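You operate a simulated robot arm through the tools that you are given. There is no shell and no other tool. Be economical: measure what you need, move in short steps, check, and stop when the job is done.

Carry out the task below with a simulated robot arm. There is one attempt and no reset: what you move stays moved.

JOB
Put the dark blue coil that says "S" from the top of the grey bench on top of the narrow carton and the dark blue coil that says "Q" on top of the white packet there. Take the orange sleeve and put it on the fourth shelf from the bottom of the dark rack. Any order will do.

Only the result counts: the job must be done as asked and must still hold three seconds after the hand-in. Knocking over, shifting, dropping, spilling or breaking anything else fails it.

ROBOT AND FRAMES
A 6-joint arm with a two-finger gripper on a trunk, on a base that drives. Base frame: it is fixed to the floor where the robot stands at the start and does not move with it; the origin is under the middle of the robot, x ahead of it, y to its left, z up; the surface under the hand at the start is at about z = 0.8. Readings come in m, rad, newtons and seconds.
With the tool pointing down near the work surface it reaches from about 0.1 to 0.84 m from the robot's upright axis, wherever it stands. Its first joint turns from -2.897 to 2.897 rad. Places, roughly: fourth shelf of the dark rack [-5.4, 12.8, 1.3]; orange sleeve [-5, 13, 1]. Payload 1.66 kg.
Tool frame: the origin (TCP) lies between the finger pads and is the grasp point; the fingertips stand 0.016 m ahead of it; z points along the fingers, y is the line along which they close. Largest opening 0.111 m; the body of the gripper starts 0.104 m behind the TCP.
Orientation is that of the tool frame in the base frame, as [roll, pitch, yaw] about the fixed x, y, z axes, in that order (R = Rz(yaw) Ry(pitch) Rx(roll)). With the fingers straight down and closing along the base's y, the tool's x points along the base's -x, its y along +y and its z along -z.

CONTROLS
- The arm moves only by the tool step_arm. Its argument "moves" is a list of rows, each a list of 3 entries, a list of its own where there are three numbers: the gripper command, from -1 (fully open) to 1 (shut), values between in proportion, then the shift along the tool's x, y, z in units of 30 mm (1.0 is 30 mm), then the turn, a rotation vector about the tool's x, y, z in units of 4 degrees (1.0 is 4 degrees). In form: [[hand, [tx, ty, tz], [ax, ay, az]], ...]. A call has 1 to 8 rows; each row shifts and turns the commanded pose from where the row before left it, along the tool's axes as they then stand. A call with a number of a shift or a turn outside -1 to 1 is refused whole. Each row takes 0.2 s and may step no farther than 0.05 m and 0.15 rad from the row before; otherwise, or with a gripper value out of range, the whole call is refused. Where a pose cannot be reached the arm comes as near as it can. A force on the tool above 40 N (or 10 N above the force at the start of the call, whichever is more), or a blocked arm, ends the call early, and 0.2 s more pass. The fingers move at their own pace and stop on an object; they squeeze with about 24 N. The grip force told is the motor's: it shows also when the fingers shut on nothing. Time passes only in rows, and 0.2 s behind the last, so rows that do not move let the fingers close. It gives the time, the measured TCP pose, the force on the tool (base axes), the opening and the grip force at its end, in the units of the frame above (readings bear some noise), with the torque about the TCP (base axes, N m) and any sound that the robot's microphone picked up, and new pictures: "show" is both (left out), scene, wrist or none.
- Cameras (640 x 400 px; columns grow to the right, rows downward): "scene" is now at [0.0601, 0.1747, 1.5055]; the picture's right is [-0.18, -0.98, 0.00], its down [-0.69, 0.13, -0.72] and it looks along [0.70, -0.13, -0.70] (base axes); focal length 274 px, centre (320, 200). "wrist" rides on the gripper at [0.07, 0.014, -0.143] in the tool frame; the picture's right is [-0.19, 0.98, 0.00], its down [-0.87, -0.17, -0.47] and it looks along [-0.46, -0.09, 0.88] (tool axes); focal length 230 px, centre (320, 200). There is no depth. A picture from a camera that has moved, and an enlarged one, comes with that camera's place and axes in the base frame and with its lens.
- raise_lower(by): slides the trunk up (or, below 0, down) by that many m; the arm and the scene camera ride with it, the base frame stays. It gives what a move gives, with no picture.
- drive_base(legs): drives the robot by 1 to 6 legs, each [ahead, left, turn to the left] in m, m and rad, along the robot's own axes; the way and the turn of a leg run together, so that a leg with both is an arc; at most 1.5 m and 3.142 rad a leg. The arm and the cameras ride along, it lands a little off, and it stops where it bumps. It gives what a move gives, and a new picture of the scene camera.
- pan_tilt(pan, tilt): turns the head with the scene camera to pan (to the left, within 2.094 rad either way) and tilt (down, from -0.506 to 1.204), counted from straight ahead of the robot. It gives what a move gives, and a new picture of the scene camera.
- zoom(camera, box): a new picture of the part [left, top, right, bottom] of that camera's present view, enlarged. It takes no simulated time.
- hand_in(): hands the job in; it is judged then, once.

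Work in short steps. Places have to be worked out from the pictures, the camera data and where the tool is seen: move nearer, look again, correct. Check each grasp and each placing, and mend what went wrong. You have 165 turns and 260 pictures in all, those below and enlarged ones among them. Open the gripper and draw the arm clear of the work before you hand the job in, unless the task says otherwise; then end with one line.

The tools are called after "Request:" as a command line: name --argument value ..., lists and objects as JSON in quotes. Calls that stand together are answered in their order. step_arm: Moves the arm, as the interface text tells. Its arguments: {"type":"object","properties":{"moves":{"type":"array"},"show":{"type":"string","enum":["both","scene","wrist","none"]}},"required":["moves"]} The other tools are called the same way: raise_lower (by) slides the trunk up or down; drive_base (legs) drives the base; pan_tilt (pan, tilt) turns the head that bears the scene camera; zoom (camera, box) takes an enlarged picture of a part of a camera's view; hand_in () hands the job in.

At the start:

```text
time_s: 0.0
tcp_pos: [0.4337, 0.087, 1.1377]
tcp_rot: [-3.141, -0.001, 3.141]
ft_force: [0.2, -0.5, -0.4]
ft_torque: [0.04, 0.01, 0.01]
opening: 0.1111
finger_force: 0.0
trunk travel left (down, up): [-0.1, 0.49]
robot x, y, heading: [-0.0016, -0.0006, -0.001]
head pan, tilt: [-0.182, 0.773]
```

scene: 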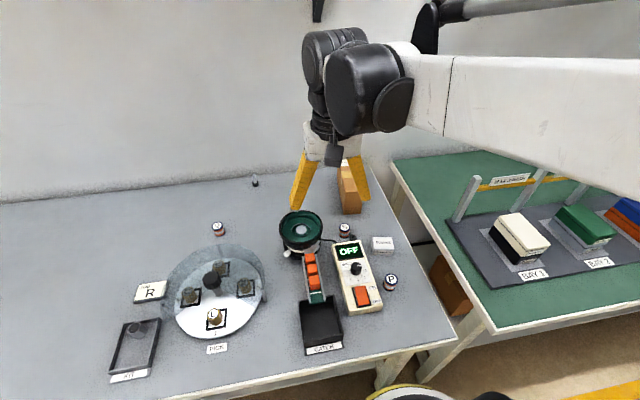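
wrist: 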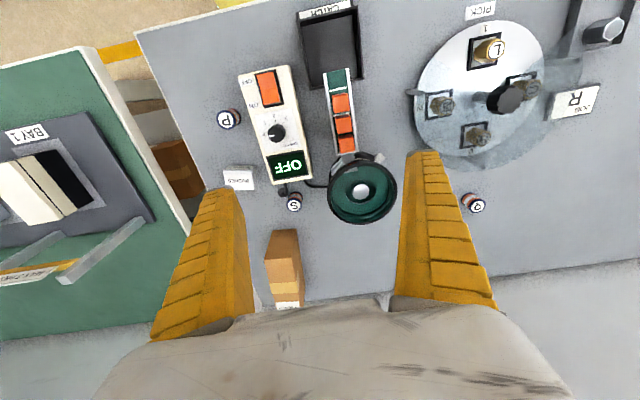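

I'll enlarge both views of the grey bench to identify the coils, the carton and the white packet.

Request:
zoom --camera "scene" --box '[200, 160, 440, 310]'

Request:
zoom --camera "wrist" --box '[200, 150, 520, 350]'

```text
2.67 times, centred on (320, 235) of scene
camera zoom: at [0.0601, 0.1747, 1.5055], right [-0.18, -0.98, 0.0], down [-0.69, 0.13, -0.72], along [0.7, -0.13, -0.7], focal length 730 px, centre (320, 107)
```

zoom: 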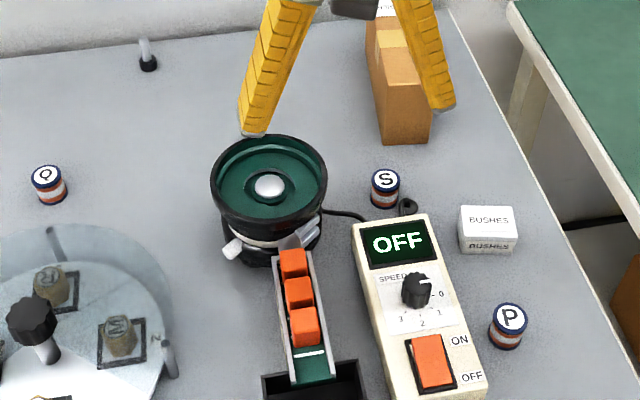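

```text
2.00 times, centred on (360, 250) of wrist
camera zoom: at [0.3654, 0.0992, 1.2801], right [0.19, 0.98, 0.0], down [0.87, -0.17, 0.47], along [0.46, -0.09, -0.88], focal length 460 px, centre (240, 100)
```

zoom: 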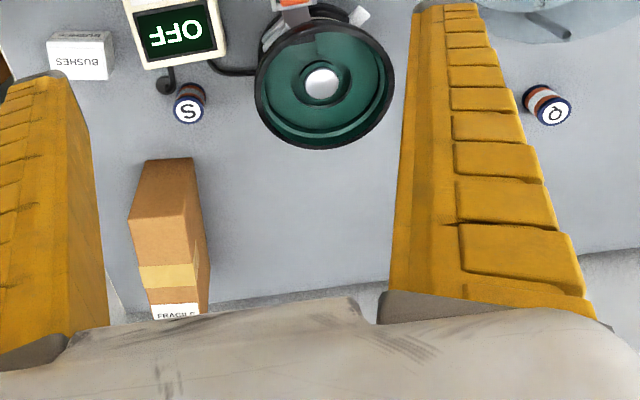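

The targets are clear: coils S and Q, the BUSHES white packet, and the brown narrow carton. I estimate S at about (0.59, 0.00) and Q at about (0.67, 0.39). I'll move over at height to look closer.

Request:
step_arm --moves '[[-1, [-0.5, -1, 0], [0, 0, 0]], [-1, [-0.5, -1, 0], [0, 0, 0]], [-1, [-0.5, -1, 0], [0, 0, 0]]]'

```text
time_s: 0.8
tcp_pos: [0.4794, -0.0041, 1.1376]
tcp_rot: [3.141, 0.002, 3.14]
ft_force: [-0.1, -0.5, 0.6]
ft_torque: [-0.03, -0.04, 0.0]
opening: 0.111
finger_force: 0.1
trunk travel left (down, up): [-0.1, 0.49]
robot x, y, heading: [-0.0022, 0.0019, 0.002]
head pan, tilt: [-0.182, 0.773]
camera scene: at [0.0604, 0.1745, 1.5055], right [-0.18, -0.98, 0.0], down [-0.69, 0.13, -0.72], along [0.7, -0.13, -0.7], focal length 274 px, centre (320, 200)
camera wrist: at [0.4103, 0.0083, 1.2804], right [0.19, 0.98, 0.0], down [0.87, -0.17, 0.47], along [0.46, -0.09, -0.88], focal length 230 px, centre (320, 200)
```

scene: 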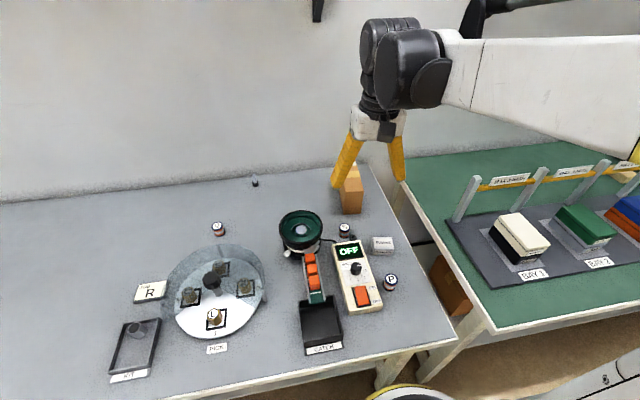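
wrist: 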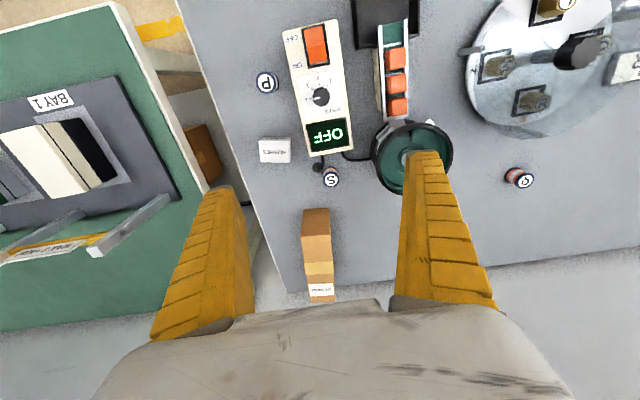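

Zooming the wrist view for exact pixels.

Request:
zoom --camera "wrist" --box '[240, 110, 400, 210]'

Request:
zoom --camera "wrist" --box '[240, 200, 400, 300]'

Request:
zoom --camera "scene" --box '[320, 160, 416, 260]'

```text
4.00 times, centred on (320, 160) of wrist
camera zoom: at [0.4103, 0.0083, 1.2804], right [0.19, 0.98, 0.0], down [0.87, -0.17, 0.47], along [0.46, -0.09, -0.88], focal length 920 px, centre (320, 360)
```

zoom: 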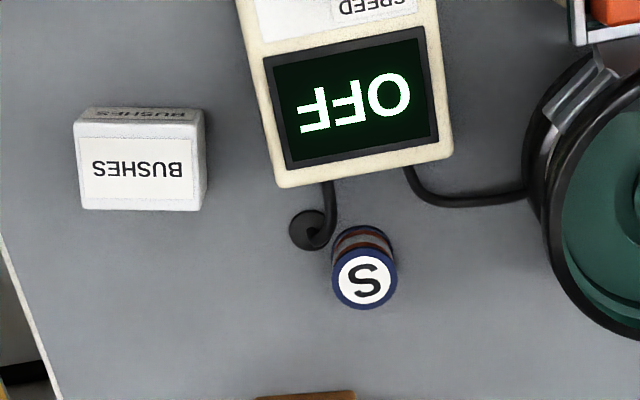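

```text
4.00 times, centred on (320, 250) of wrist
camera zoom: at [0.4103, 0.0083, 1.2804], right [0.19, 0.98, 0.0], down [0.87, -0.17, 0.47], along [0.46, -0.09, -0.88], focal length 920 px, centre (320, 0)
```

zoom: 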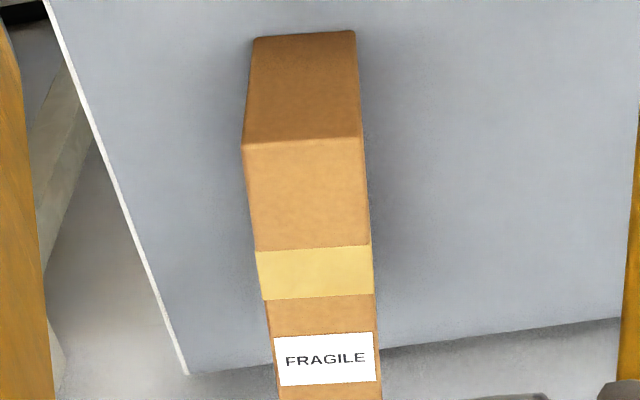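

```text
4.00 times, centred on (368, 210) of scene
camera zoom: at [0.0604, 0.1745, 1.5055], right [-0.18, -0.98, 0.0], down [-0.69, 0.13, -0.72], along [0.7, -0.13, -0.7], focal length 1096 px, centre (128, 160)
```

zoom: 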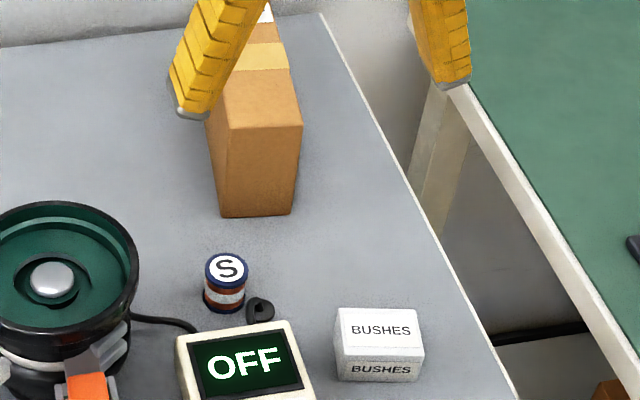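

S is about (0.600, −0.006) with its top at about z 0.837. The carton top is about z 0.905, running from x 0.684 backwards. The packet is about (0.525, −0.106). Next I move above S with a partial opening.

Request:
step_arm --moves '[[-0.2, [-0.8, 0, 1], [0, 0, 0]], [-0.2, [-0.8, 0, 1], [0, 0, 0]], [-0.2, [-0.8, 0, 1], [0, 0, 0]], [-0.2, [-0.8, 0, 1], [0, 0, 0]], [-0.2, [-0.8, 0, 1], [0, 0, 0]], [-0.2, [0, 0, 0.6], [0, 0, 0]]]'

```text
time_s: 2.2
tcp_pos: [0.6002, -0.0051, 0.9709]
tcp_rot: [-3.141, 0.0, -3.141]
ft_force: [-0.4, 0.7, -0.1]
ft_torque: [0.01, 0.01, -0.01]
opening: 0.0685
finger_force: 1.2
trunk travel left (down, up): [-0.1, 0.49]
robot x, y, heading: [-0.0015, -0.0, -0.003]
head pan, tilt: [-0.182, 0.773]
camera scene: at [0.0604, 0.1747, 1.5055], right [-0.18, -0.98, 0.0], down [-0.69, 0.13, -0.72], along [0.7, -0.13, -0.7], focal length 274 px, centre (320, 200)
camera wrist: at [0.53, 0.0081, 1.112], right [0.19, 0.98, 0.0], down [0.87, -0.17, 0.47], along [0.46, -0.09, -0.88], focal length 230 px, centre (320, 200)
```

scene: 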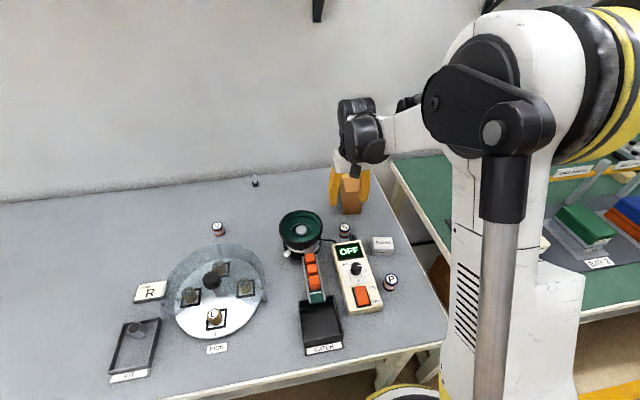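
wrist: 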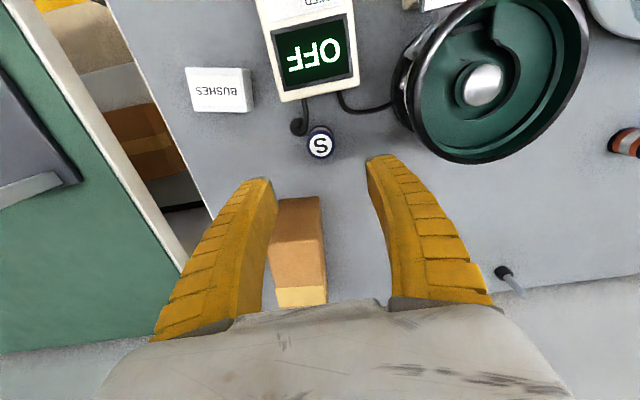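

S reads at (0.600, −0.004), directly below the tool. Next I descend to grasp height and close.

Request:
step_arm --moves '[[-0.2, [0, 0, 1], [0, 0, 0]], [-0.2, [0, 0, 1], [0, 0, 0]], [-0.2, [0, 0, 1], [0, 0, 0]], [-0.2, [0, 0, 1], [0, 0, 0]], [-0.2, [0, 0, 0.8], [0, 0, 0]]]' --show "wrist"

Request:
step_arm --moves '[[1, [0, 0, 0], [0, 0, 0]], [1, [0, 0, 0], [0, 0, 0]], [1, [0, 0, 0], [0, 0, 0]]]' --show "wrist"

```text
time_s: 3.4
tcp_pos: [0.5988, -0.0043, 0.8238]
tcp_rot: [-3.141, 0.001, -3.141]
ft_force: [0.1, -0.4, -0.2]
ft_torque: [0.01, 0.02, 0.01]
opening: 0.0683
finger_force: 1.4
trunk travel left (down, up): [-0.1, 0.49]
robot x, y, heading: [0.0035, -0.0007, -0.004]
head pan, tilt: [-0.182, 0.773]
camera wrist: at [0.5302, 0.0079, 0.9662], right [0.19, 0.98, 0.0], down [0.87, -0.17, 0.47], along [0.46, -0.09, -0.88], focal length 230 px, centre (320, 200)
```

wrist: 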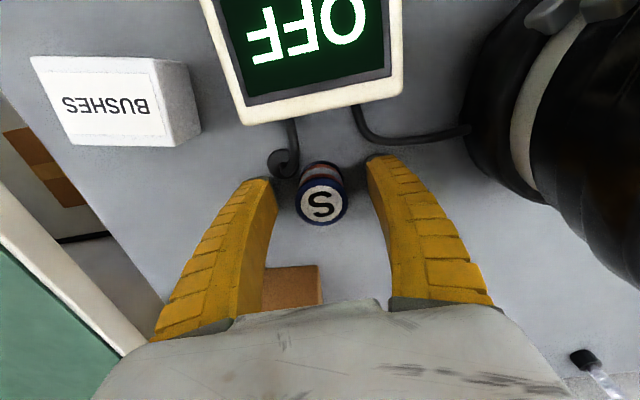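

```text
time_s: 4.2
tcp_pos: [0.5982, -0.0045, 0.825]
tcp_rot: [3.141, -0.001, -3.141]
ft_force: [1.7, 0.5, 5.7]
ft_torque: [0.02, -0.13, 0.02]
opening: 0.0295
finger_force: 23.9
trunk travel left (down, up): [-0.1, 0.49]
robot x, y, heading: [0.0009, 0.0032, -0.004]
head pan, tilt: [-0.182, 0.773]
camera wrist: at [0.5298, 0.008, 0.9668], right [0.19, 0.98, 0.0], down [0.87, -0.17, 0.47], along [0.46, -0.09, -0.88], focal length 230 px, centre (320, 200)
```

wrist: 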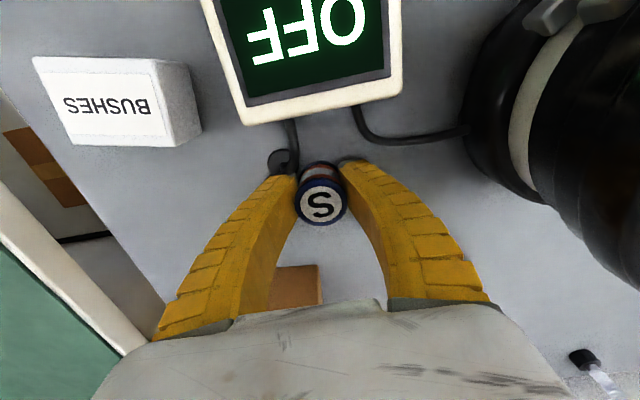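

S is gripped with an opening of 0.0295 m. I lift it straight up and check.

Request:
step_arm --moves '[[1, [0, 0, -0.5], [0, 0, 0]], [1, [0, 0, -1], [0, 0, 0]], [1, [0, 0, -1], [0, 0, 0]], [1, [0, 0, -1], [0, 0, 0]], [1, [0, 0, -1], [0, 0, 0]], [1, [0, 0, -1], [0, 0, 0]]]' --show "both"

```text
time_s: 5.6
tcp_pos: [0.5974, -0.0027, 0.9915]
tcp_rot: [3.141, 0.0, 3.141]
ft_force: [0.1, 0.1, -0.3]
ft_torque: [-0.03, -0.04, 0.0]
opening: 0.0274
finger_force: 24.9
trunk travel left (down, up): [-0.1, 0.49]
robot x, y, heading: [-0.0001, 0.0009, 0.007]
head pan, tilt: [-0.182, 0.773]
camera scene: at [0.06, 0.1747, 1.5055], right [-0.18, -0.98, 0.0], down [-0.69, 0.13, -0.72], along [0.7, -0.13, -0.7], focal length 274 px, centre (320, 200)
camera wrist: at [0.5283, 0.01, 1.1331], right [0.19, 0.98, 0.0], down [0.87, -0.17, 0.47], along [0.46, -0.09, -0.88], focal length 230 px, centre (320, 200)
```

scene: 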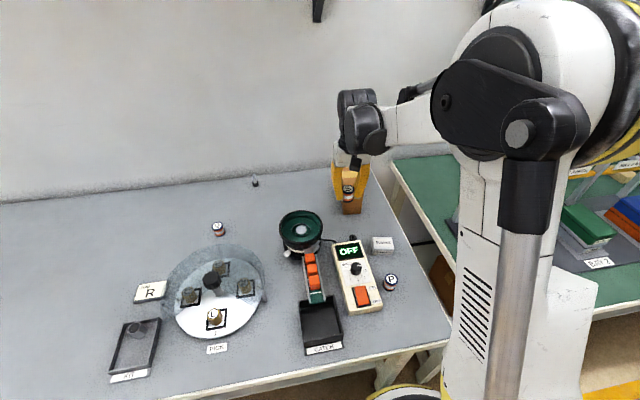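
wrist: 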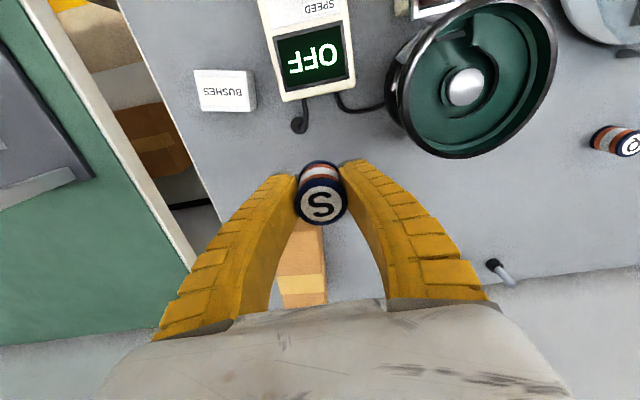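

S is held securely. Next I carry it over the carton at clearance height.

Request:
step_arm --moves '[[1, [-0.96, -0.38, 0], [0, 0, 0]], [1, [-0.96, -0.38, 0], [0, 0, 0]], [1, [-0.96, -0.38, 0], [0, 0, 0]], [1, [-0.96, -0.38, 0], [0, 0, 0]], [1, [-0.96, -0.38, 0], [0, 0, 0]], [1, [0, 0, 0], [0, 0, 0]]]'

Request:
zoom --camera "scene" --box '[310, 130, 406, 230]'

Request:
zoom --camera "wrist" --box '[220, 130, 420, 255]'

```text
time_s: 7.0
tcp_pos: [0.7413, -0.0585, 0.9901]
tcp_rot: [3.141, 0.0, 3.141]
ft_force: [0.1, -0.9, -0.6]
ft_torque: [0.02, 0.02, 0.02]
opening: 0.0268
finger_force: 23.5
trunk travel left (down, up): [-0.1, 0.49]
robot x, y, heading: [-0.0005, -0.0005, -0.002]
head pan, tilt: [-0.182, 0.773]
camera scene: at [0.0603, 0.1747, 1.5055], right [-0.18, -0.98, 0.0], down [-0.69, 0.13, -0.72], along [0.7, -0.13, -0.7], focal length 274 px, centre (320, 200)
camera wrist: at [0.6733, -0.0455, 1.1326], right [0.19, 0.98, 0.0], down [0.87, -0.17, 0.47], along [0.46, -0.09, -0.88], focal length 230 px, centre (320, 200)
```

scene: 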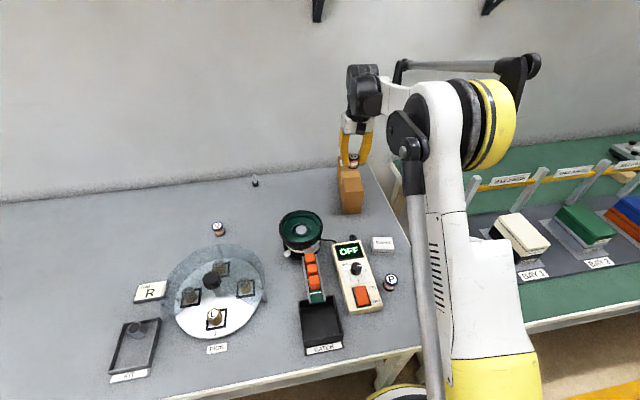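
wrist: 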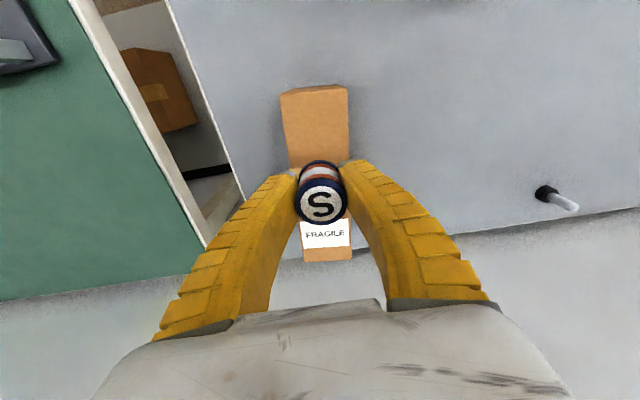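

```text
4.00 times, centred on (358, 180) of scene
camera zoom: at [0.0603, 0.1747, 1.5055], right [-0.18, -0.98, 0.0], down [-0.69, 0.13, -0.72], along [0.7, -0.13, -0.7], focal length 1096 px, centre (168, 280)
```

zoom: 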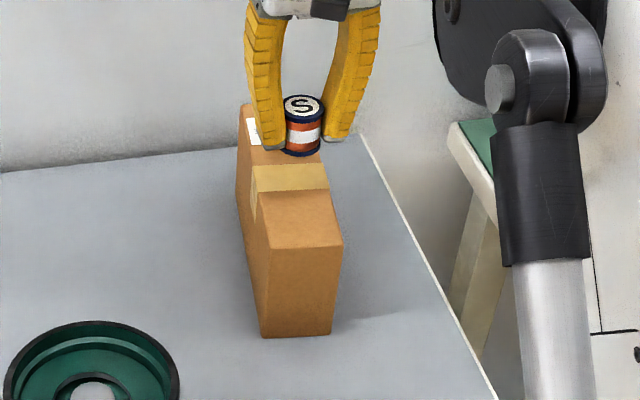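

```text
3.20 times, centred on (320, 192) of wrist
camera zoom: at [0.6733, -0.0455, 1.1326], right [0.19, 0.98, 0.0], down [0.87, -0.17, 0.47], along [0.46, -0.09, -0.88], focal length 736 px, centre (320, 224)
```

zoom: 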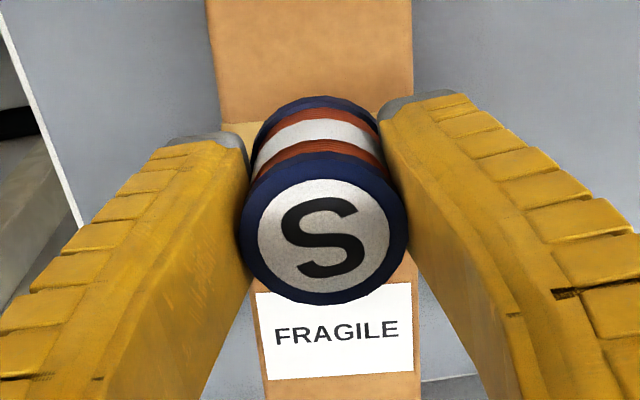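

Tool and carton axes line up at y of about −0.058. I descend close to the top first.

Request:
step_arm --moves '[[1, [0, 0, 0.8], [0, 0, 0]], [1, [0, 0, 0.7], [0, 0, 0]], [1, [0, 0, 0], [0, 0, 0]]]' --show "none"

Request:
zoom --camera "scene" --box '[330, 140, 386, 190]'

```text
time_s: 7.8
tcp_pos: [0.7427, -0.058, 0.9463]
tcp_rot: [-3.141, 0.0, 3.141]
ft_force: [-0.2, -0.5, -0.4]
ft_torque: [-0.01, -0.02, 0.01]
opening: 0.0271
finger_force: 24.0
trunk travel left (down, up): [-0.1, 0.49]
robot x, y, heading: [0.005, -0.0027, 0.005]
head pan, tilt: [-0.182, 0.773]
```

```text
8.00 times, centred on (358, 165) of scene
camera zoom: at [0.0602, 0.1747, 1.5055], right [-0.18, -0.98, 0.0], down [-0.69, 0.13, -0.72], along [0.7, -0.13, -0.7], focal length 2191 px, centre (16, 480)
```

zoom: 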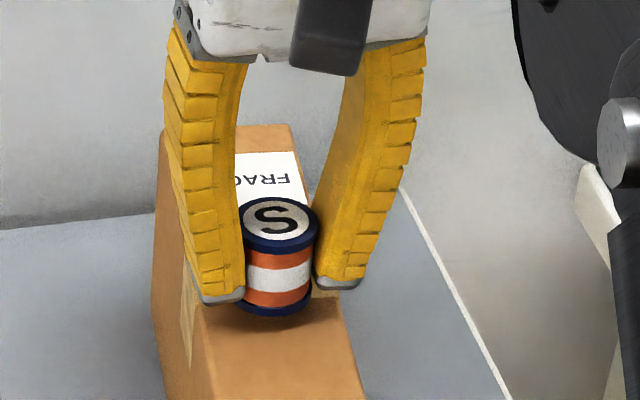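

It is still slightly above the carton. I go down in small steps and watch the force.

Request:
step_arm --moves '[[1, [0, 0, 0.2], [0, 0, 0]], [1, [0, 0, 0.1], [0, 0, 0]], [1, [0, 0, 0], [0, 0, 0]]]' --show "none"

Request:
step_arm --moves '[[1, [0, 0, 0.1], [0, 0, 0]], [1, [0, 0, 0], [0, 0, 0]]]' --show "none"

Request:
step_arm --moves '[[1, [0, 0, 0.1], [0, 0, 0]], [1, [0, 0, 0], [0, 0, 0]]]' --show "none"

Request:
zoom --camera "scene" --box '[330, 140, 386, 190]'

```text
time_s: 8.6
tcp_pos: [0.7426, -0.0587, 0.9377]
tcp_rot: [3.141, -0.002, -3.141]
ft_force: [-0.6, 0.1, -0.9]
ft_torque: [-0.03, -0.02, -0.02]
opening: 0.0269
finger_force: 24.1
trunk travel left (down, up): [-0.1, 0.49]
robot x, y, heading: [0.0033, -0.0012, 0.004]
head pan, tilt: [-0.182, 0.773]
```

```text
time_s: 9.2
tcp_pos: [0.7422, -0.0593, 0.9341]
tcp_rot: [3.141, -0.001, 3.141]
ft_force: [2.4, -0.9, 6.2]
ft_torque: [-0.01, -0.17, 0.01]
opening: 0.0287
finger_force: 24.1
trunk travel left (down, up): [-0.1, 0.49]
robot x, y, heading: [0.0025, -0.0013, -0.003]
head pan, tilt: [-0.182, 0.773]
```

```text
time_s: 9.8
tcp_pos: [0.7415, -0.0586, 0.9324]
tcp_rot: [3.141, 0.002, -3.142]
ft_force: [4.1, -0.5, 19.4]
ft_torque: [-0.05, 0.13, 0.05]
opening: 0.0319
finger_force: 23.9
trunk travel left (down, up): [-0.1, 0.49]
robot x, y, heading: [-0.0008, 0.0008, -0.003]
head pan, tilt: [-0.182, 0.773]
```

```text
8.00 times, centred on (358, 165) of scene
camera zoom: at [0.0587, 0.1749, 1.5057], right [-0.18, -0.98, 0.0], down [-0.69, 0.13, -0.72], along [0.7, -0.13, -0.7], focal length 2191 px, centre (16, 480)
```

zoom: 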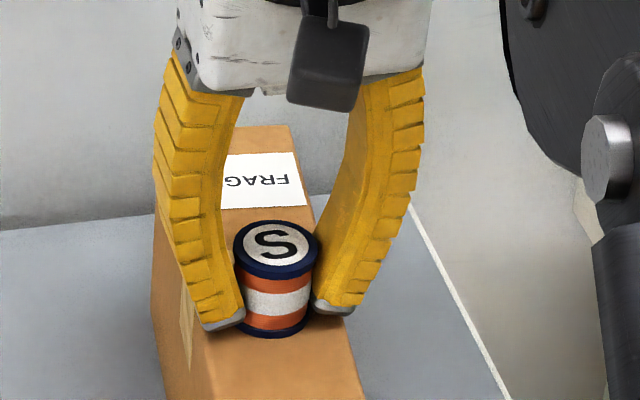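

The coil is on the carton, pressing slightly. I relieve the load, open gently and go up.

Request:
step_arm --moves '[[1, [0, 0, -0.1], [0, 0, 0]], [0.3, [0, 0, 0], [0, 0, 0]], [0.1, [0, 0, 0], [0, 0, 0]], [-0.2, [0, 0, 0], [0, 0, 0]], [-0.2, [0, 0, 0], [0, 0, 0]]]' --show "wrist"

Request:
zoom --camera "scene" --box '[330, 140, 386, 190]'

```text
time_s: 11.0
tcp_pos: [0.7426, -0.0591, 0.9335]
tcp_rot: [3.141, -0.001, -3.141]
ft_force: [0.0, -0.5, 0.1]
ft_torque: [-0.01, -0.04, -0.02]
opening: 0.0684
finger_force: 1.0
trunk travel left (down, up): [-0.1, 0.49]
robot x, y, heading: [0.0011, -0.0017, 0.0]
head pan, tilt: [-0.182, 0.773]
camera wrist: at [0.6741, -0.0468, 1.0764], right [0.19, 0.98, 0.0], down [0.87, -0.17, 0.47], along [0.46, -0.09, -0.88], focal length 230 px, centre (320, 200)
```

wrist: 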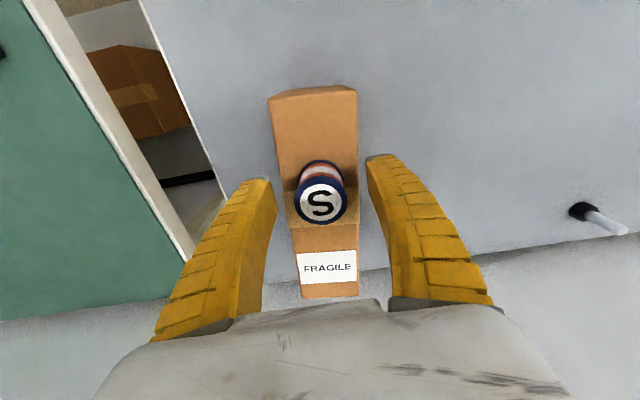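

```text
8.00 times, centred on (358, 165) of scene
camera zoom: at [0.0601, 0.1748, 1.5055], right [-0.18, -0.98, 0.0], down [-0.69, 0.13, -0.72], along [0.7, -0.13, -0.7], focal length 2191 px, centre (16, 480)
```

zoom: 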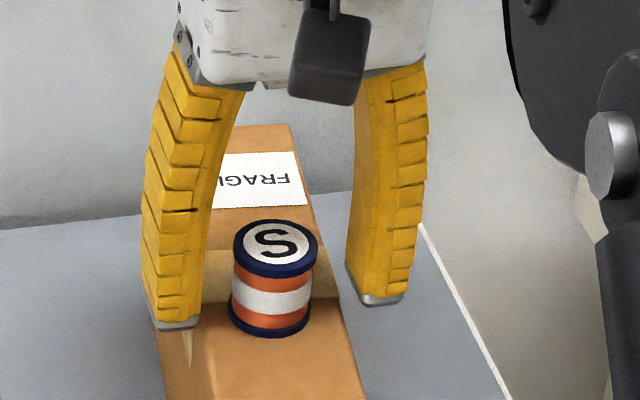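

S stands upright on the carton. I rise and move across toward Q.

Request:
step_arm --moves '[[-0.2, [0, 0, -1], [0, 0, 0]], [-0.2, [0, 0, -1], [0, 0, 0]], [-0.2, [0, 0, -1], [0, 0, 0]], [-0.2, [0, 0, -1], [0, 0, 0]], [-0.2, [0.2, 1, 0], [0, 0, 0]], [-0.2, [0.2, 1, 0], [0, 0, 0]], [-0.2, [0.2, 1, 0], [0, 0, 0]], [-0.2, [0.2, 1, 0], [0, 0, 0]]]' --show "none"

Request:
step_arm --moves '[[-0.2, [0.2, 1, 0], [0, 0, 0]], [-0.2, [0.2, 1, 0], [0, 0, 0]], [-0.2, [0.2, 1, 0], [0, 0, 0]], [-0.2, [0.2, 1, 0], [0, 0, 0]], [-0.2, [0.2, 1, 0], [0, 0, 0]], [-0.2, [0.2, 1, 0], [0, 0, 0]], [-0.2, [0.2, 1, 0], [0, 0, 0]], [-0.2, [0.2, 1, 0], [0, 0, 0]]]' --show "none"

Request:
step_arm --moves '[[-0.2, [0.2, 1, 0], [0, 0, 0]], [-0.2, [0, 1, 0], [0, 0, 0]], [-0.2, [0, 0.9, 0], [0, 0, 0]], [-0.2, [0, 0, 0], [0, 0, 0]]]'

```text
time_s: 12.8
tcp_pos: [0.7175, 0.0607, 1.0539]
tcp_rot: [3.14, 0.0, 3.141]
ft_force: [0.1, -0.3, 0.0]
ft_torque: [0.03, 0.01, -0.02]
opening: 0.0682
finger_force: 0.7
trunk travel left (down, up): [-0.1, 0.49]
robot x, y, heading: [0.0018, -0.0012, -0.005]
head pan, tilt: [-0.182, 0.773]
```

```text
time_s: 14.6
tcp_pos: [0.6712, 0.2997, 1.054]
tcp_rot: [-3.141, -0.001, -3.141]
ft_force: [-0.1, -0.4, 0.4]
ft_torque: [-0.02, 0.01, -0.02]
opening: 0.0684
finger_force: 1.6
trunk travel left (down, up): [-0.1, 0.49]
robot x, y, heading: [-0.003, 0.0024, 0.001]
head pan, tilt: [-0.182, 0.773]
```

```text
time_s: 15.6
tcp_pos: [0.665, 0.3872, 1.0527]
tcp_rot: [-3.142, -0.001, -3.14]
ft_force: [0.7, -1.3, 0.0]
ft_torque: [-0.03, -0.02, 0.0]
opening: 0.0683
finger_force: 0.8
trunk travel left (down, up): [-0.1, 0.49]
robot x, y, heading: [0.0008, -0.002, -0.001]
head pan, tilt: [-0.182, 0.773]
camera scene: at [0.0601, 0.1749, 1.5055], right [-0.18, -0.98, 0.0], down [-0.69, 0.13, -0.72], along [0.7, -0.13, -0.7], focal length 274 px, centre (320, 200)
camera wrist: at [0.5971, 0.3994, 1.1954], right [0.19, 0.98, 0.0], down [0.87, -0.17, 0.47], along [0.46, -0.09, -0.88], focal length 230 px, centre (320, 200)
```

scene: 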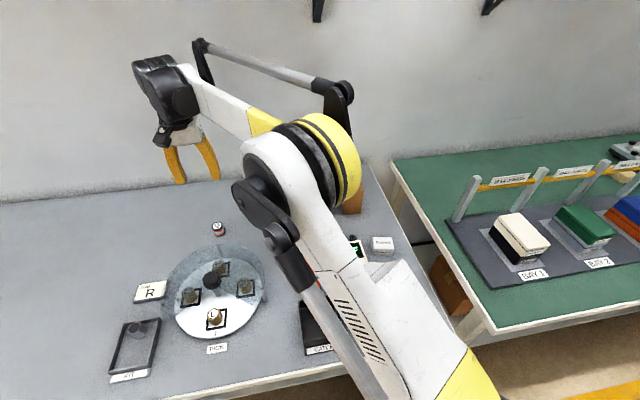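
wrist: 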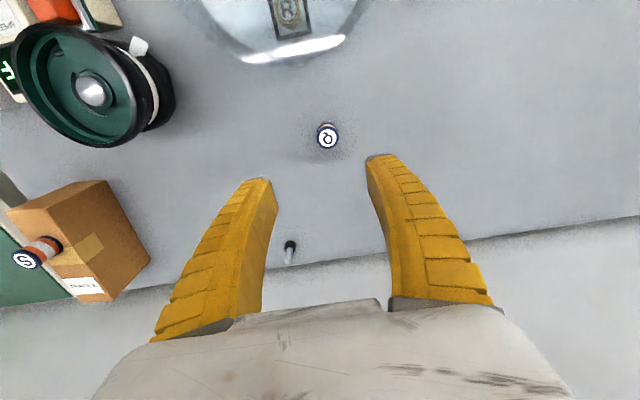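

Q reads at about (0.6765, 0.395). I correct and go partway down.

Request:
step_arm --moves '[[-0.2, [-0.38, 0.25, 0.5], [0, 0, 0]], [-0.2, [0, 0, 1], [0, 0, 0]], [-0.2, [0, 0, 1], [0, 0, 0]], [-0.2, [0, 0, 1], [0, 0, 0]], [-0.2, [0, 0, 1], [0, 0, 0]], [-0.2, [0, 0, 0], [0, 0, 0]]]' --show "wrist"

```text
time_s: 17.0
tcp_pos: [0.6755, 0.392, 0.9178]
tcp_rot: [3.141, -0.001, -3.141]
ft_force: [-0.6, -0.3, 0.6]
ft_torque: [-0.02, -0.02, -0.01]
opening: 0.0684
finger_force: 1.6
trunk travel left (down, up): [-0.1, 0.49]
robot x, y, heading: [-0.001, -0.0006, -0.0]
head pan, tilt: [-0.182, 0.773]
camera wrist: at [0.6077, 0.4053, 1.0608], right [0.19, 0.98, 0.0], down [0.87, -0.17, 0.47], along [0.46, -0.09, -0.88], focal length 230 px, centre (320, 200)
```

wrist: 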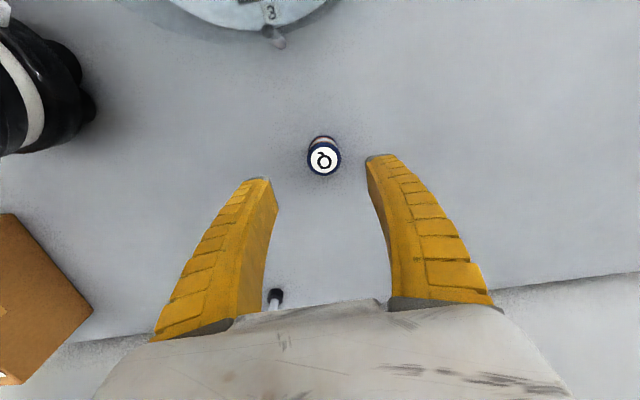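

Slight correction of +4 mm in x and y, then down and close.

Request:
step_arm --moves '[[-0.2, [-0.14, 0.13, 1], [0, 0, 0]], [-0.2, [0, 0, 1], [0, 0, 0]], [-0.2, [0, 0, 1], [0, 0, 0]], [-0.2, [0, 0, 0.1], [0, 0, 0]], [1, [0, 0, 0], [0, 0, 0]], [1, [0, 0, 0], [0, 0, 0]], [1, [0, 0, 0], [0, 0, 0]]]' --show "wrist"

Request:
step_arm --moves '[[1, [0, 0, -0.5], [0, 0, 0]], [1, [0, 0, -1], [0, 0, 0]], [1, [0, 0, -1], [0, 0, 0]], [1, [0, 0, -1], [0, 0, 0]], [1, [0, 0, -1], [0, 0, 0]], [1, [0, 0, -1], [0, 0, 0]], [1, [0, 0, -1], [0, 0, 0]], [1, [0, 0, -1], [0, 0, 0]]]' --show "wrist"

```text
time_s: 18.6
tcp_pos: [0.6809, 0.397, 0.8275]
tcp_rot: [-3.141, 0.001, 3.141]
ft_force: [0.1, 0.3, 1.8]
ft_torque: [0.02, 0.02, 0.0]
opening: 0.0287
finger_force: 23.7
trunk travel left (down, up): [-0.1, 0.49]
robot x, y, heading: [0.0008, -0.0012, -0.0]
head pan, tilt: [-0.182, 0.773]
camera wrist: at [0.6126, 0.4095, 0.97], right [0.19, 0.98, 0.0], down [0.87, -0.17, 0.47], along [0.46, -0.09, -0.88], focal length 230 px, centre (320, 200)
```

wrist: 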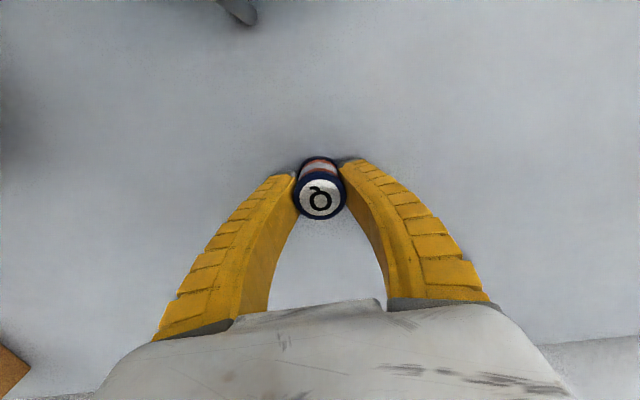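

```text
time_s: 20.4
tcp_pos: [0.6796, 0.3983, 1.0503]
tcp_rot: [3.141, 0.001, 3.141]
ft_force: [-0.3, 0.4, -0.9]
ft_torque: [0.03, 0.01, 0.02]
opening: 0.0273
finger_force: 23.5
trunk travel left (down, up): [-0.1, 0.49]
robot x, y, heading: [0.0022, 0.001, -0.0]
head pan, tilt: [-0.182, 0.773]
camera wrist: at [0.611, 0.4096, 1.1926], right [0.19, 0.98, 0.0], down [0.87, -0.17, 0.47], along [0.46, -0.09, -0.88], focal length 230 px, centre (320, 200)
```

wrist: 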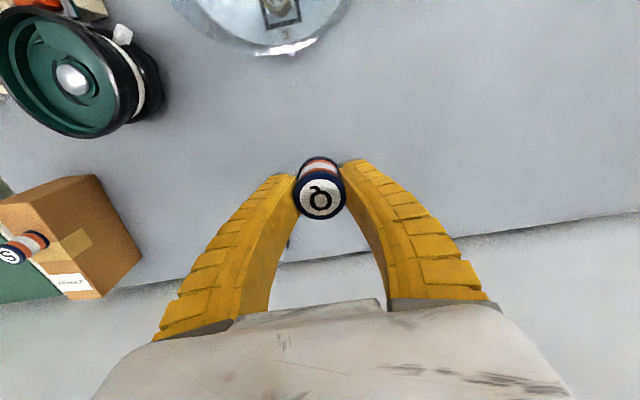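

Q is held. I carry it over the bench toward the BUSHES packet at z 1.05.

Request:
step_arm --moves '[[1, [0.4, -0.9, 0], [0, 0, 0]], [1, [0.4, -0.9, 0], [0, 0, 0]], [1, [0.4, -0.9, 0], [0, 0, 0]], [1, [0.4, -0.9, 0], [0, 0, 0]], [1, [0.4, -0.9, 0], [0, 0, 0]], [1, [0.4, -0.9, 0], [0, 0, 0]], [1, [0.4, -0.9, 0], [0, 0, 0]], [1, [0.4, -0.9, 0], [0, 0, 0]]]' --show "none"

Request:
step_arm --moves '[[1, [0.4, -0.9, 0], [0, 0, 0]], [1, [0.4, -0.9, 0], [0, 0, 0]], [1, [0.4, -0.9, 0], [0, 0, 0]], [1, [0.4, -0.9, 0], [0, 0, 0]], [1, [0.4, -0.9, 0], [0, 0, 0]], [1, [0, -0.9, 0], [0, 0, 0]], [1, [0, -0.9, 0], [0, 0, 0]], [1, [0, -0.9, 0], [0, 0, 0]]]' --show "none"

Request:
step_arm --moves '[[1, [0, -0.9, 0], [0, 0, 0]], [1, [0, -0.9, 0], [0, 0, 0]], [1, [0, -0.6, 0], [0, 0, 0]], [1, [0, 0, 0], [0, 0, 0]]]'

```text
time_s: 22.2
tcp_pos: [0.5832, 0.183, 1.0528]
tcp_rot: [3.141, 0.0, -3.14]
ft_force: [-0.3, 1.1, -0.7]
ft_torque: [-0.01, -0.03, -0.03]
opening: 0.0267
finger_force: 24.0
trunk travel left (down, up): [-0.1, 0.49]
robot x, y, heading: [-0.0031, 0.0011, -0.002]
head pan, tilt: [-0.182, 0.773]
```

```text
time_s: 24.0
tcp_pos: [0.5259, -0.0363, 1.0498]
tcp_rot: [3.141, 0.0, -3.141]
ft_force: [-0.6, -0.1, 0.2]
ft_torque: [-0.01, 0.01, 0.02]
opening: 0.0268
finger_force: 23.8
trunk travel left (down, up): [-0.1, 0.49]
robot x, y, heading: [0.0013, 0.0016, -0.001]
head pan, tilt: [-0.182, 0.773]
```

```text
time_s: 25.0
tcp_pos: [0.5245, -0.1057, 1.05]
tcp_rot: [3.142, 0.0, 3.141]
ft_force: [0.8, -0.4, -2.0]
ft_torque: [0.03, 0.01, 0.01]
opening: 0.0263
finger_force: 23.6
trunk travel left (down, up): [-0.1, 0.49]
robot x, y, heading: [0.0018, 0.003, 0.003]
head pan, tilt: [-0.182, 0.773]
camera scene: at [0.0602, 0.1747, 1.5055], right [-0.18, -0.98, 0.0], down [-0.69, 0.13, -0.72], along [0.7, -0.13, -0.7], focal length 274 px, centre (320, 200)
camera wrist: at [0.4574, -0.0942, 1.1919], right [0.19, 0.98, 0.0], down [0.87, -0.17, 0.47], along [0.46, -0.09, -0.88], focal length 230 px, centre (320, 200)
```

scene: 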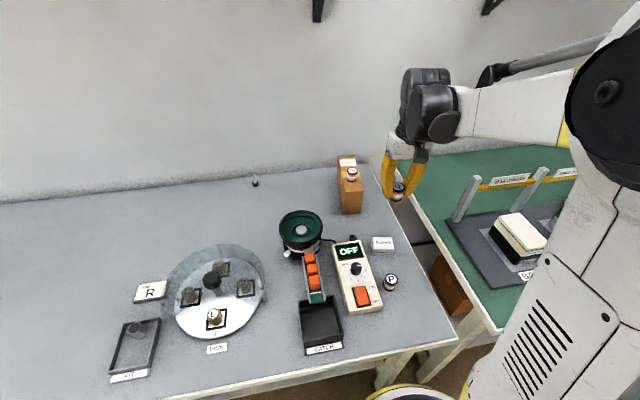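
wrist: 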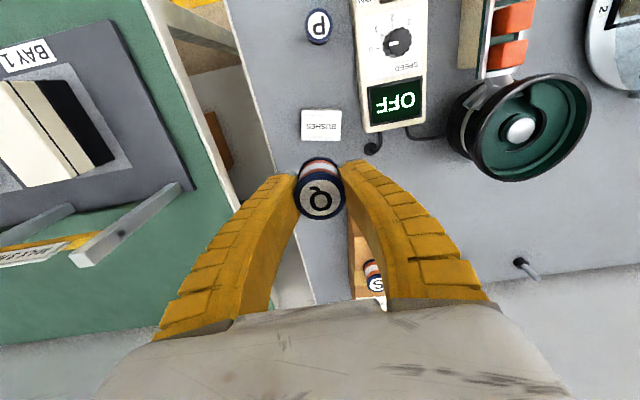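

Request:
zoom --camera "wrist" --box '[280, 80, 376, 140]'

```text
6.67 times, centred on (328, 110) of wrist
camera zoom: at [0.4574, -0.0942, 1.1919], right [0.19, 0.98, 0.0], down [0.87, -0.17, 0.47], along [0.46, -0.09, -0.88], focal length 1534 px, centre (267, 800)
```

zoom: 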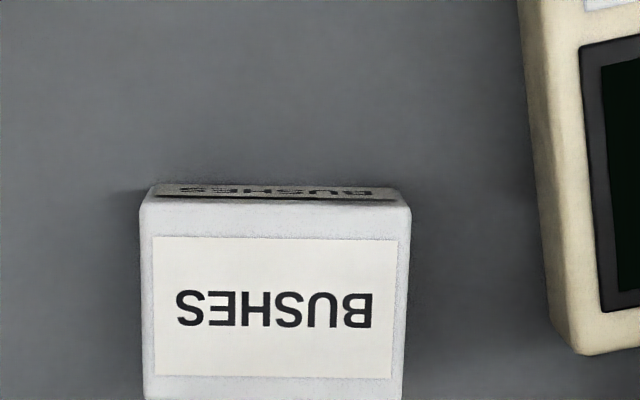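

The packet centre is (0.520, −0.106), with its top at about z 0.833. I adjust and descend to just above it.

Request:
step_arm --moves '[[1, [0.15, 0, 1], [0, 0, 0]], [1, [0, 0, 1], [0, 0, 0]], [1, [0, 0, 1], [0, 0, 0]], [1, [0, 0, 1], [0, 0, 0]], [1, [0, 0, 1], [0, 0, 0]], [1, [0, 0, 0.9], [0, 0, 0]], [1, [0, 0, 0], [0, 0, 0]]]'

Request:
zoom --camera "scene" --box '[350, 205, 430, 255]'

```text
time_s: 26.6
tcp_pos: [0.5209, -0.1038, 0.8734]
tcp_rot: [3.141, 0.0, -3.141]
ft_force: [-0.3, -0.9, -0.4]
ft_torque: [-0.02, 0.01, -0.02]
opening: 0.026
finger_force: 24.4
trunk travel left (down, up): [-0.1, 0.49]
robot x, y, heading: [0.0001, -0.0001, -0.002]
head pan, tilt: [-0.182, 0.773]
camera scene: at [0.0602, 0.1747, 1.5055], right [-0.18, -0.98, 0.0], down [-0.69, 0.13, -0.72], along [0.7, -0.13, -0.7], focal length 274 px, centre (320, 200)
camera wrist: at [0.4514, -0.0921, 1.016], right [0.19, 0.98, 0.0], down [0.87, -0.17, 0.47], along [0.46, -0.09, -0.88], focal length 230 px, centre (320, 200)
```

scene: 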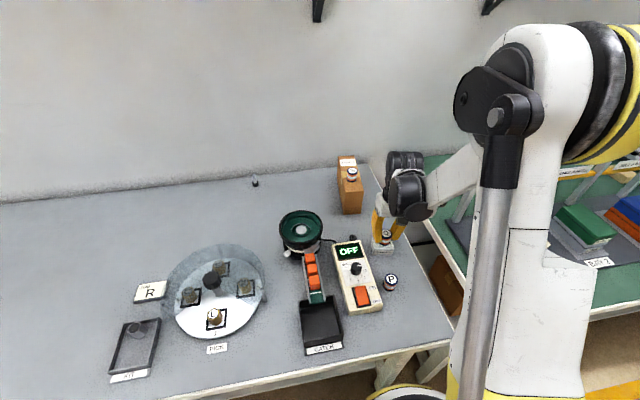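
wrist: 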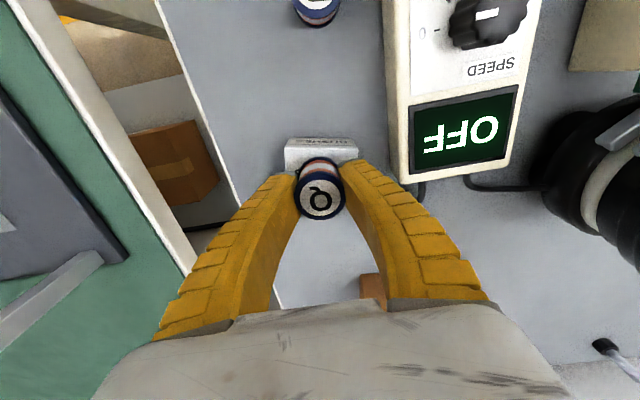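

```text
8.00 times, centred on (390, 230) of scene
camera zoom: at [0.0602, 0.1747, 1.5055], right [-0.18, -0.98, 0.0], down [-0.69, 0.13, -0.72], along [0.7, -0.13, -0.7], focal length 2191 px, centre (-240, -40)
```

zoom: 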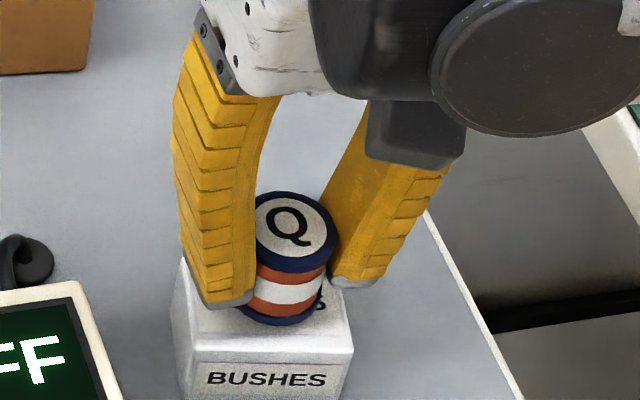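

Alignment looks good, with about 12 mm to go. I descend in small steps watching the force.

Request:
step_arm --moves '[[1, [-0.04, -0.04, 0.2], [0, 0, 0]], [1, [0, 0, 0.1], [0, 0, 0]], [1, [0, 0, 0], [0, 0, 0]]]' --show "none"

Request:
step_arm --moves '[[1, [0, 0, 0.08], [0, 0, 0]], [1, [0, 0, 0], [0, 0, 0]]]' --show "none"

Request:
zoom --camera "scene" --box '[350, 205, 430, 255]'

```text
time_s: 27.4
tcp_pos: [0.5204, -0.1059, 0.8645]
tcp_rot: [-3.141, 0.001, -3.141]
ft_force: [0.0, 0.5, 0.7]
ft_torque: [-0.03, -0.01, 0.0]
opening: 0.0264
finger_force: 23.7
trunk travel left (down, up): [-0.1, 0.49]
robot x, y, heading: [-0.003, 0.0036, -0.003]
head pan, tilt: [-0.182, 0.773]
```

```text
time_s: 28.0
tcp_pos: [0.5213, -0.1058, 0.8632]
tcp_rot: [-3.14, 0.001, 3.141]
ft_force: [2.4, -0.4, 17.1]
ft_torque: [-0.04, 0.05, 0.02]
opening: 0.0279
finger_force: 23.3
trunk travel left (down, up): [-0.1, 0.49]
robot x, y, heading: [-0.0009, -0.0034, -0.0]
head pan, tilt: [-0.182, 0.773]
```

```text
8.00 times, centred on (390, 230) of scene
camera zoom: at [0.0591, 0.175, 1.5057], right [-0.18, -0.98, 0.0], down [-0.69, 0.13, -0.72], along [0.7, -0.13, -0.7], focal length 2191 px, centre (-240, -40)
```

zoom: 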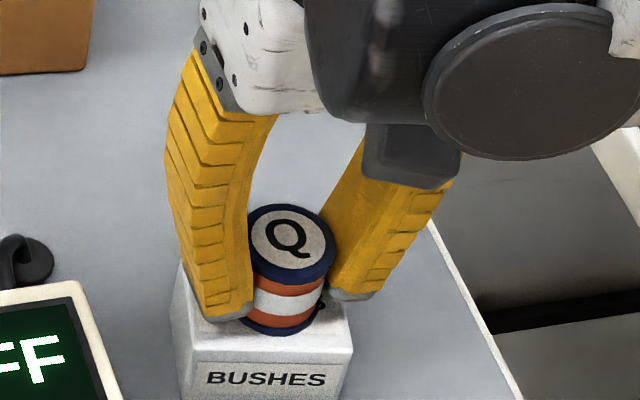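

Contact at 17 N and it is centred on the packet. I relieve the load, release and look.

Request:
step_arm --moves '[[1, [0, 0, -0.06], [0, 0, 0]], [0.3, [0, 0, 0], [0, 0, 0]], [0.2, [0, 0, 0], [0, 0, 0]], [0.0, [0, 0, 0], [0, 0, 0]], [0.0, [0, 0, 0], [0, 0, 0]], [0.0, [0, 0, -1], [0, 0, 0]], [0.0, [0, 0, -1], [0, 0, 0]], [0.0, [0, 0, -1], [0, 0, 0]]]' --show "wrist"

Request:
step_arm --moves '[[0, [0, 0, -1], [0, 0, 0]], [0, [0, 0, -1], [0, 0, 0]], [0, [0, 0, -1], [0, 0, 0]], [0, [0, 0, -1], [0, 0, 0]], [0, [0, 0, -1], [0, 0, 0]], [0, [0, 0, -1], [0, 0, 0]]]'

Request:
zoom --camera "scene" --box '[320, 145, 416, 245]'

```text
time_s: 29.8
tcp_pos: [0.5217, -0.1067, 0.9544]
tcp_rot: [-3.141, -0.001, -3.141]
ft_force: [0.1, -0.7, -0.6]
ft_torque: [0.02, 0.04, -0.02]
opening: 0.0577
finger_force: 1.6
trunk travel left (down, up): [-0.1, 0.49]
robot x, y, heading: [0.0033, 0.0005, -0.004]
head pan, tilt: [-0.182, 0.773]
camera wrist: at [0.4527, -0.0949, 1.0968], right [0.19, 0.98, 0.0], down [0.87, -0.17, 0.47], along [0.46, -0.09, -0.88], focal length 230 px, centre (320, 200)
```

wrist: 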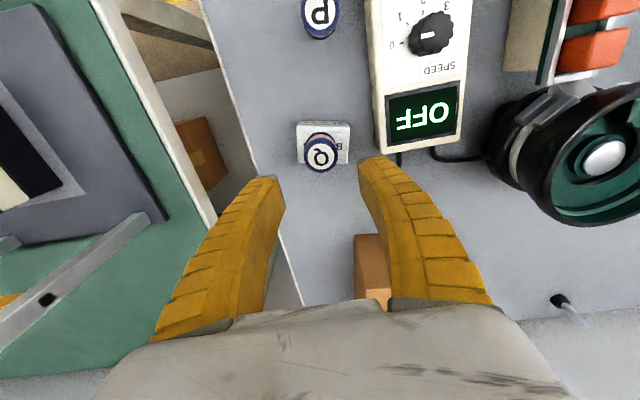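

```text
time_s: 31.2
tcp_pos: [0.5203, -0.1069, 1.135]
tcp_rot: [-3.141, 0.0, 3.141]
ft_force: [0.0, -0.8, -0.6]
ft_torque: [0.05, 0.02, -0.03]
opening: 0.0573
finger_force: 1.3
trunk travel left (down, up): [-0.1, 0.49]
robot x, y, heading: [-0.0034, -0.001, 0.008]
head pan, tilt: [-0.182, 0.773]
camera scene: at [0.06, 0.1748, 1.5055], right [-0.18, -0.98, 0.0], down [-0.69, 0.13, -0.72], along [0.7, -0.13, -0.7], focal length 274 px, centre (320, 200)
camera wrist: at [0.4523, -0.0944, 1.2781], right [0.19, 0.98, 0.0], down [0.87, -0.17, 0.47], along [0.46, -0.09, -0.88], focal length 230 px, centre (320, 200)
```

scene: 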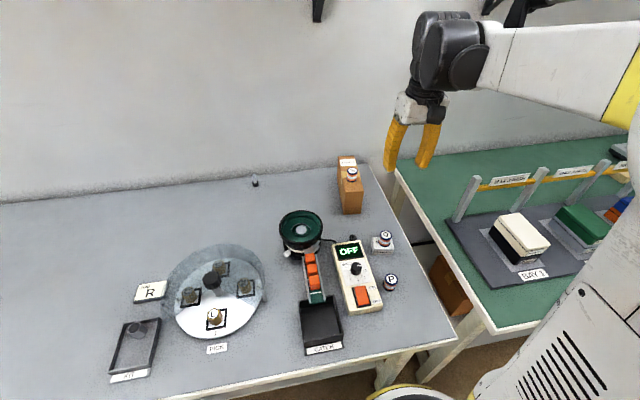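
wrist: 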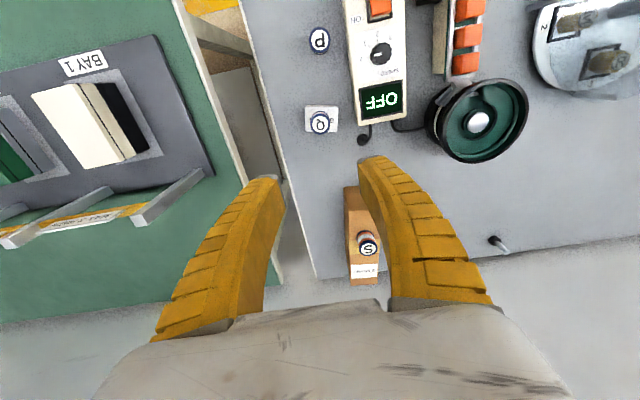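

```text
4.00 times, centred on (368, 195) of scene
camera zoom: at [0.06, 0.1748, 1.5055], right [-0.18, -0.98, 0.0], down [-0.69, 0.13, -0.72], along [0.7, -0.13, -0.7], focal length 1096 px, centre (128, 220)
```

zoom: 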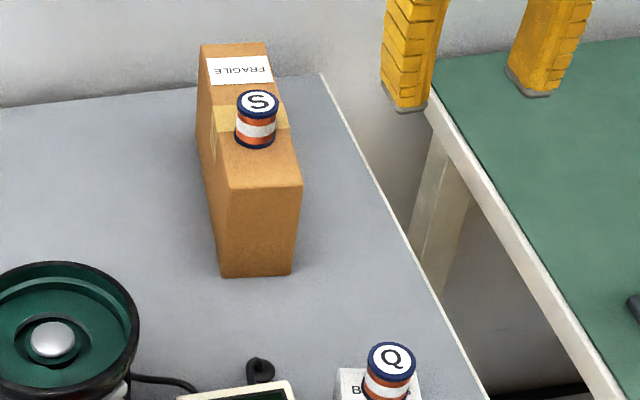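

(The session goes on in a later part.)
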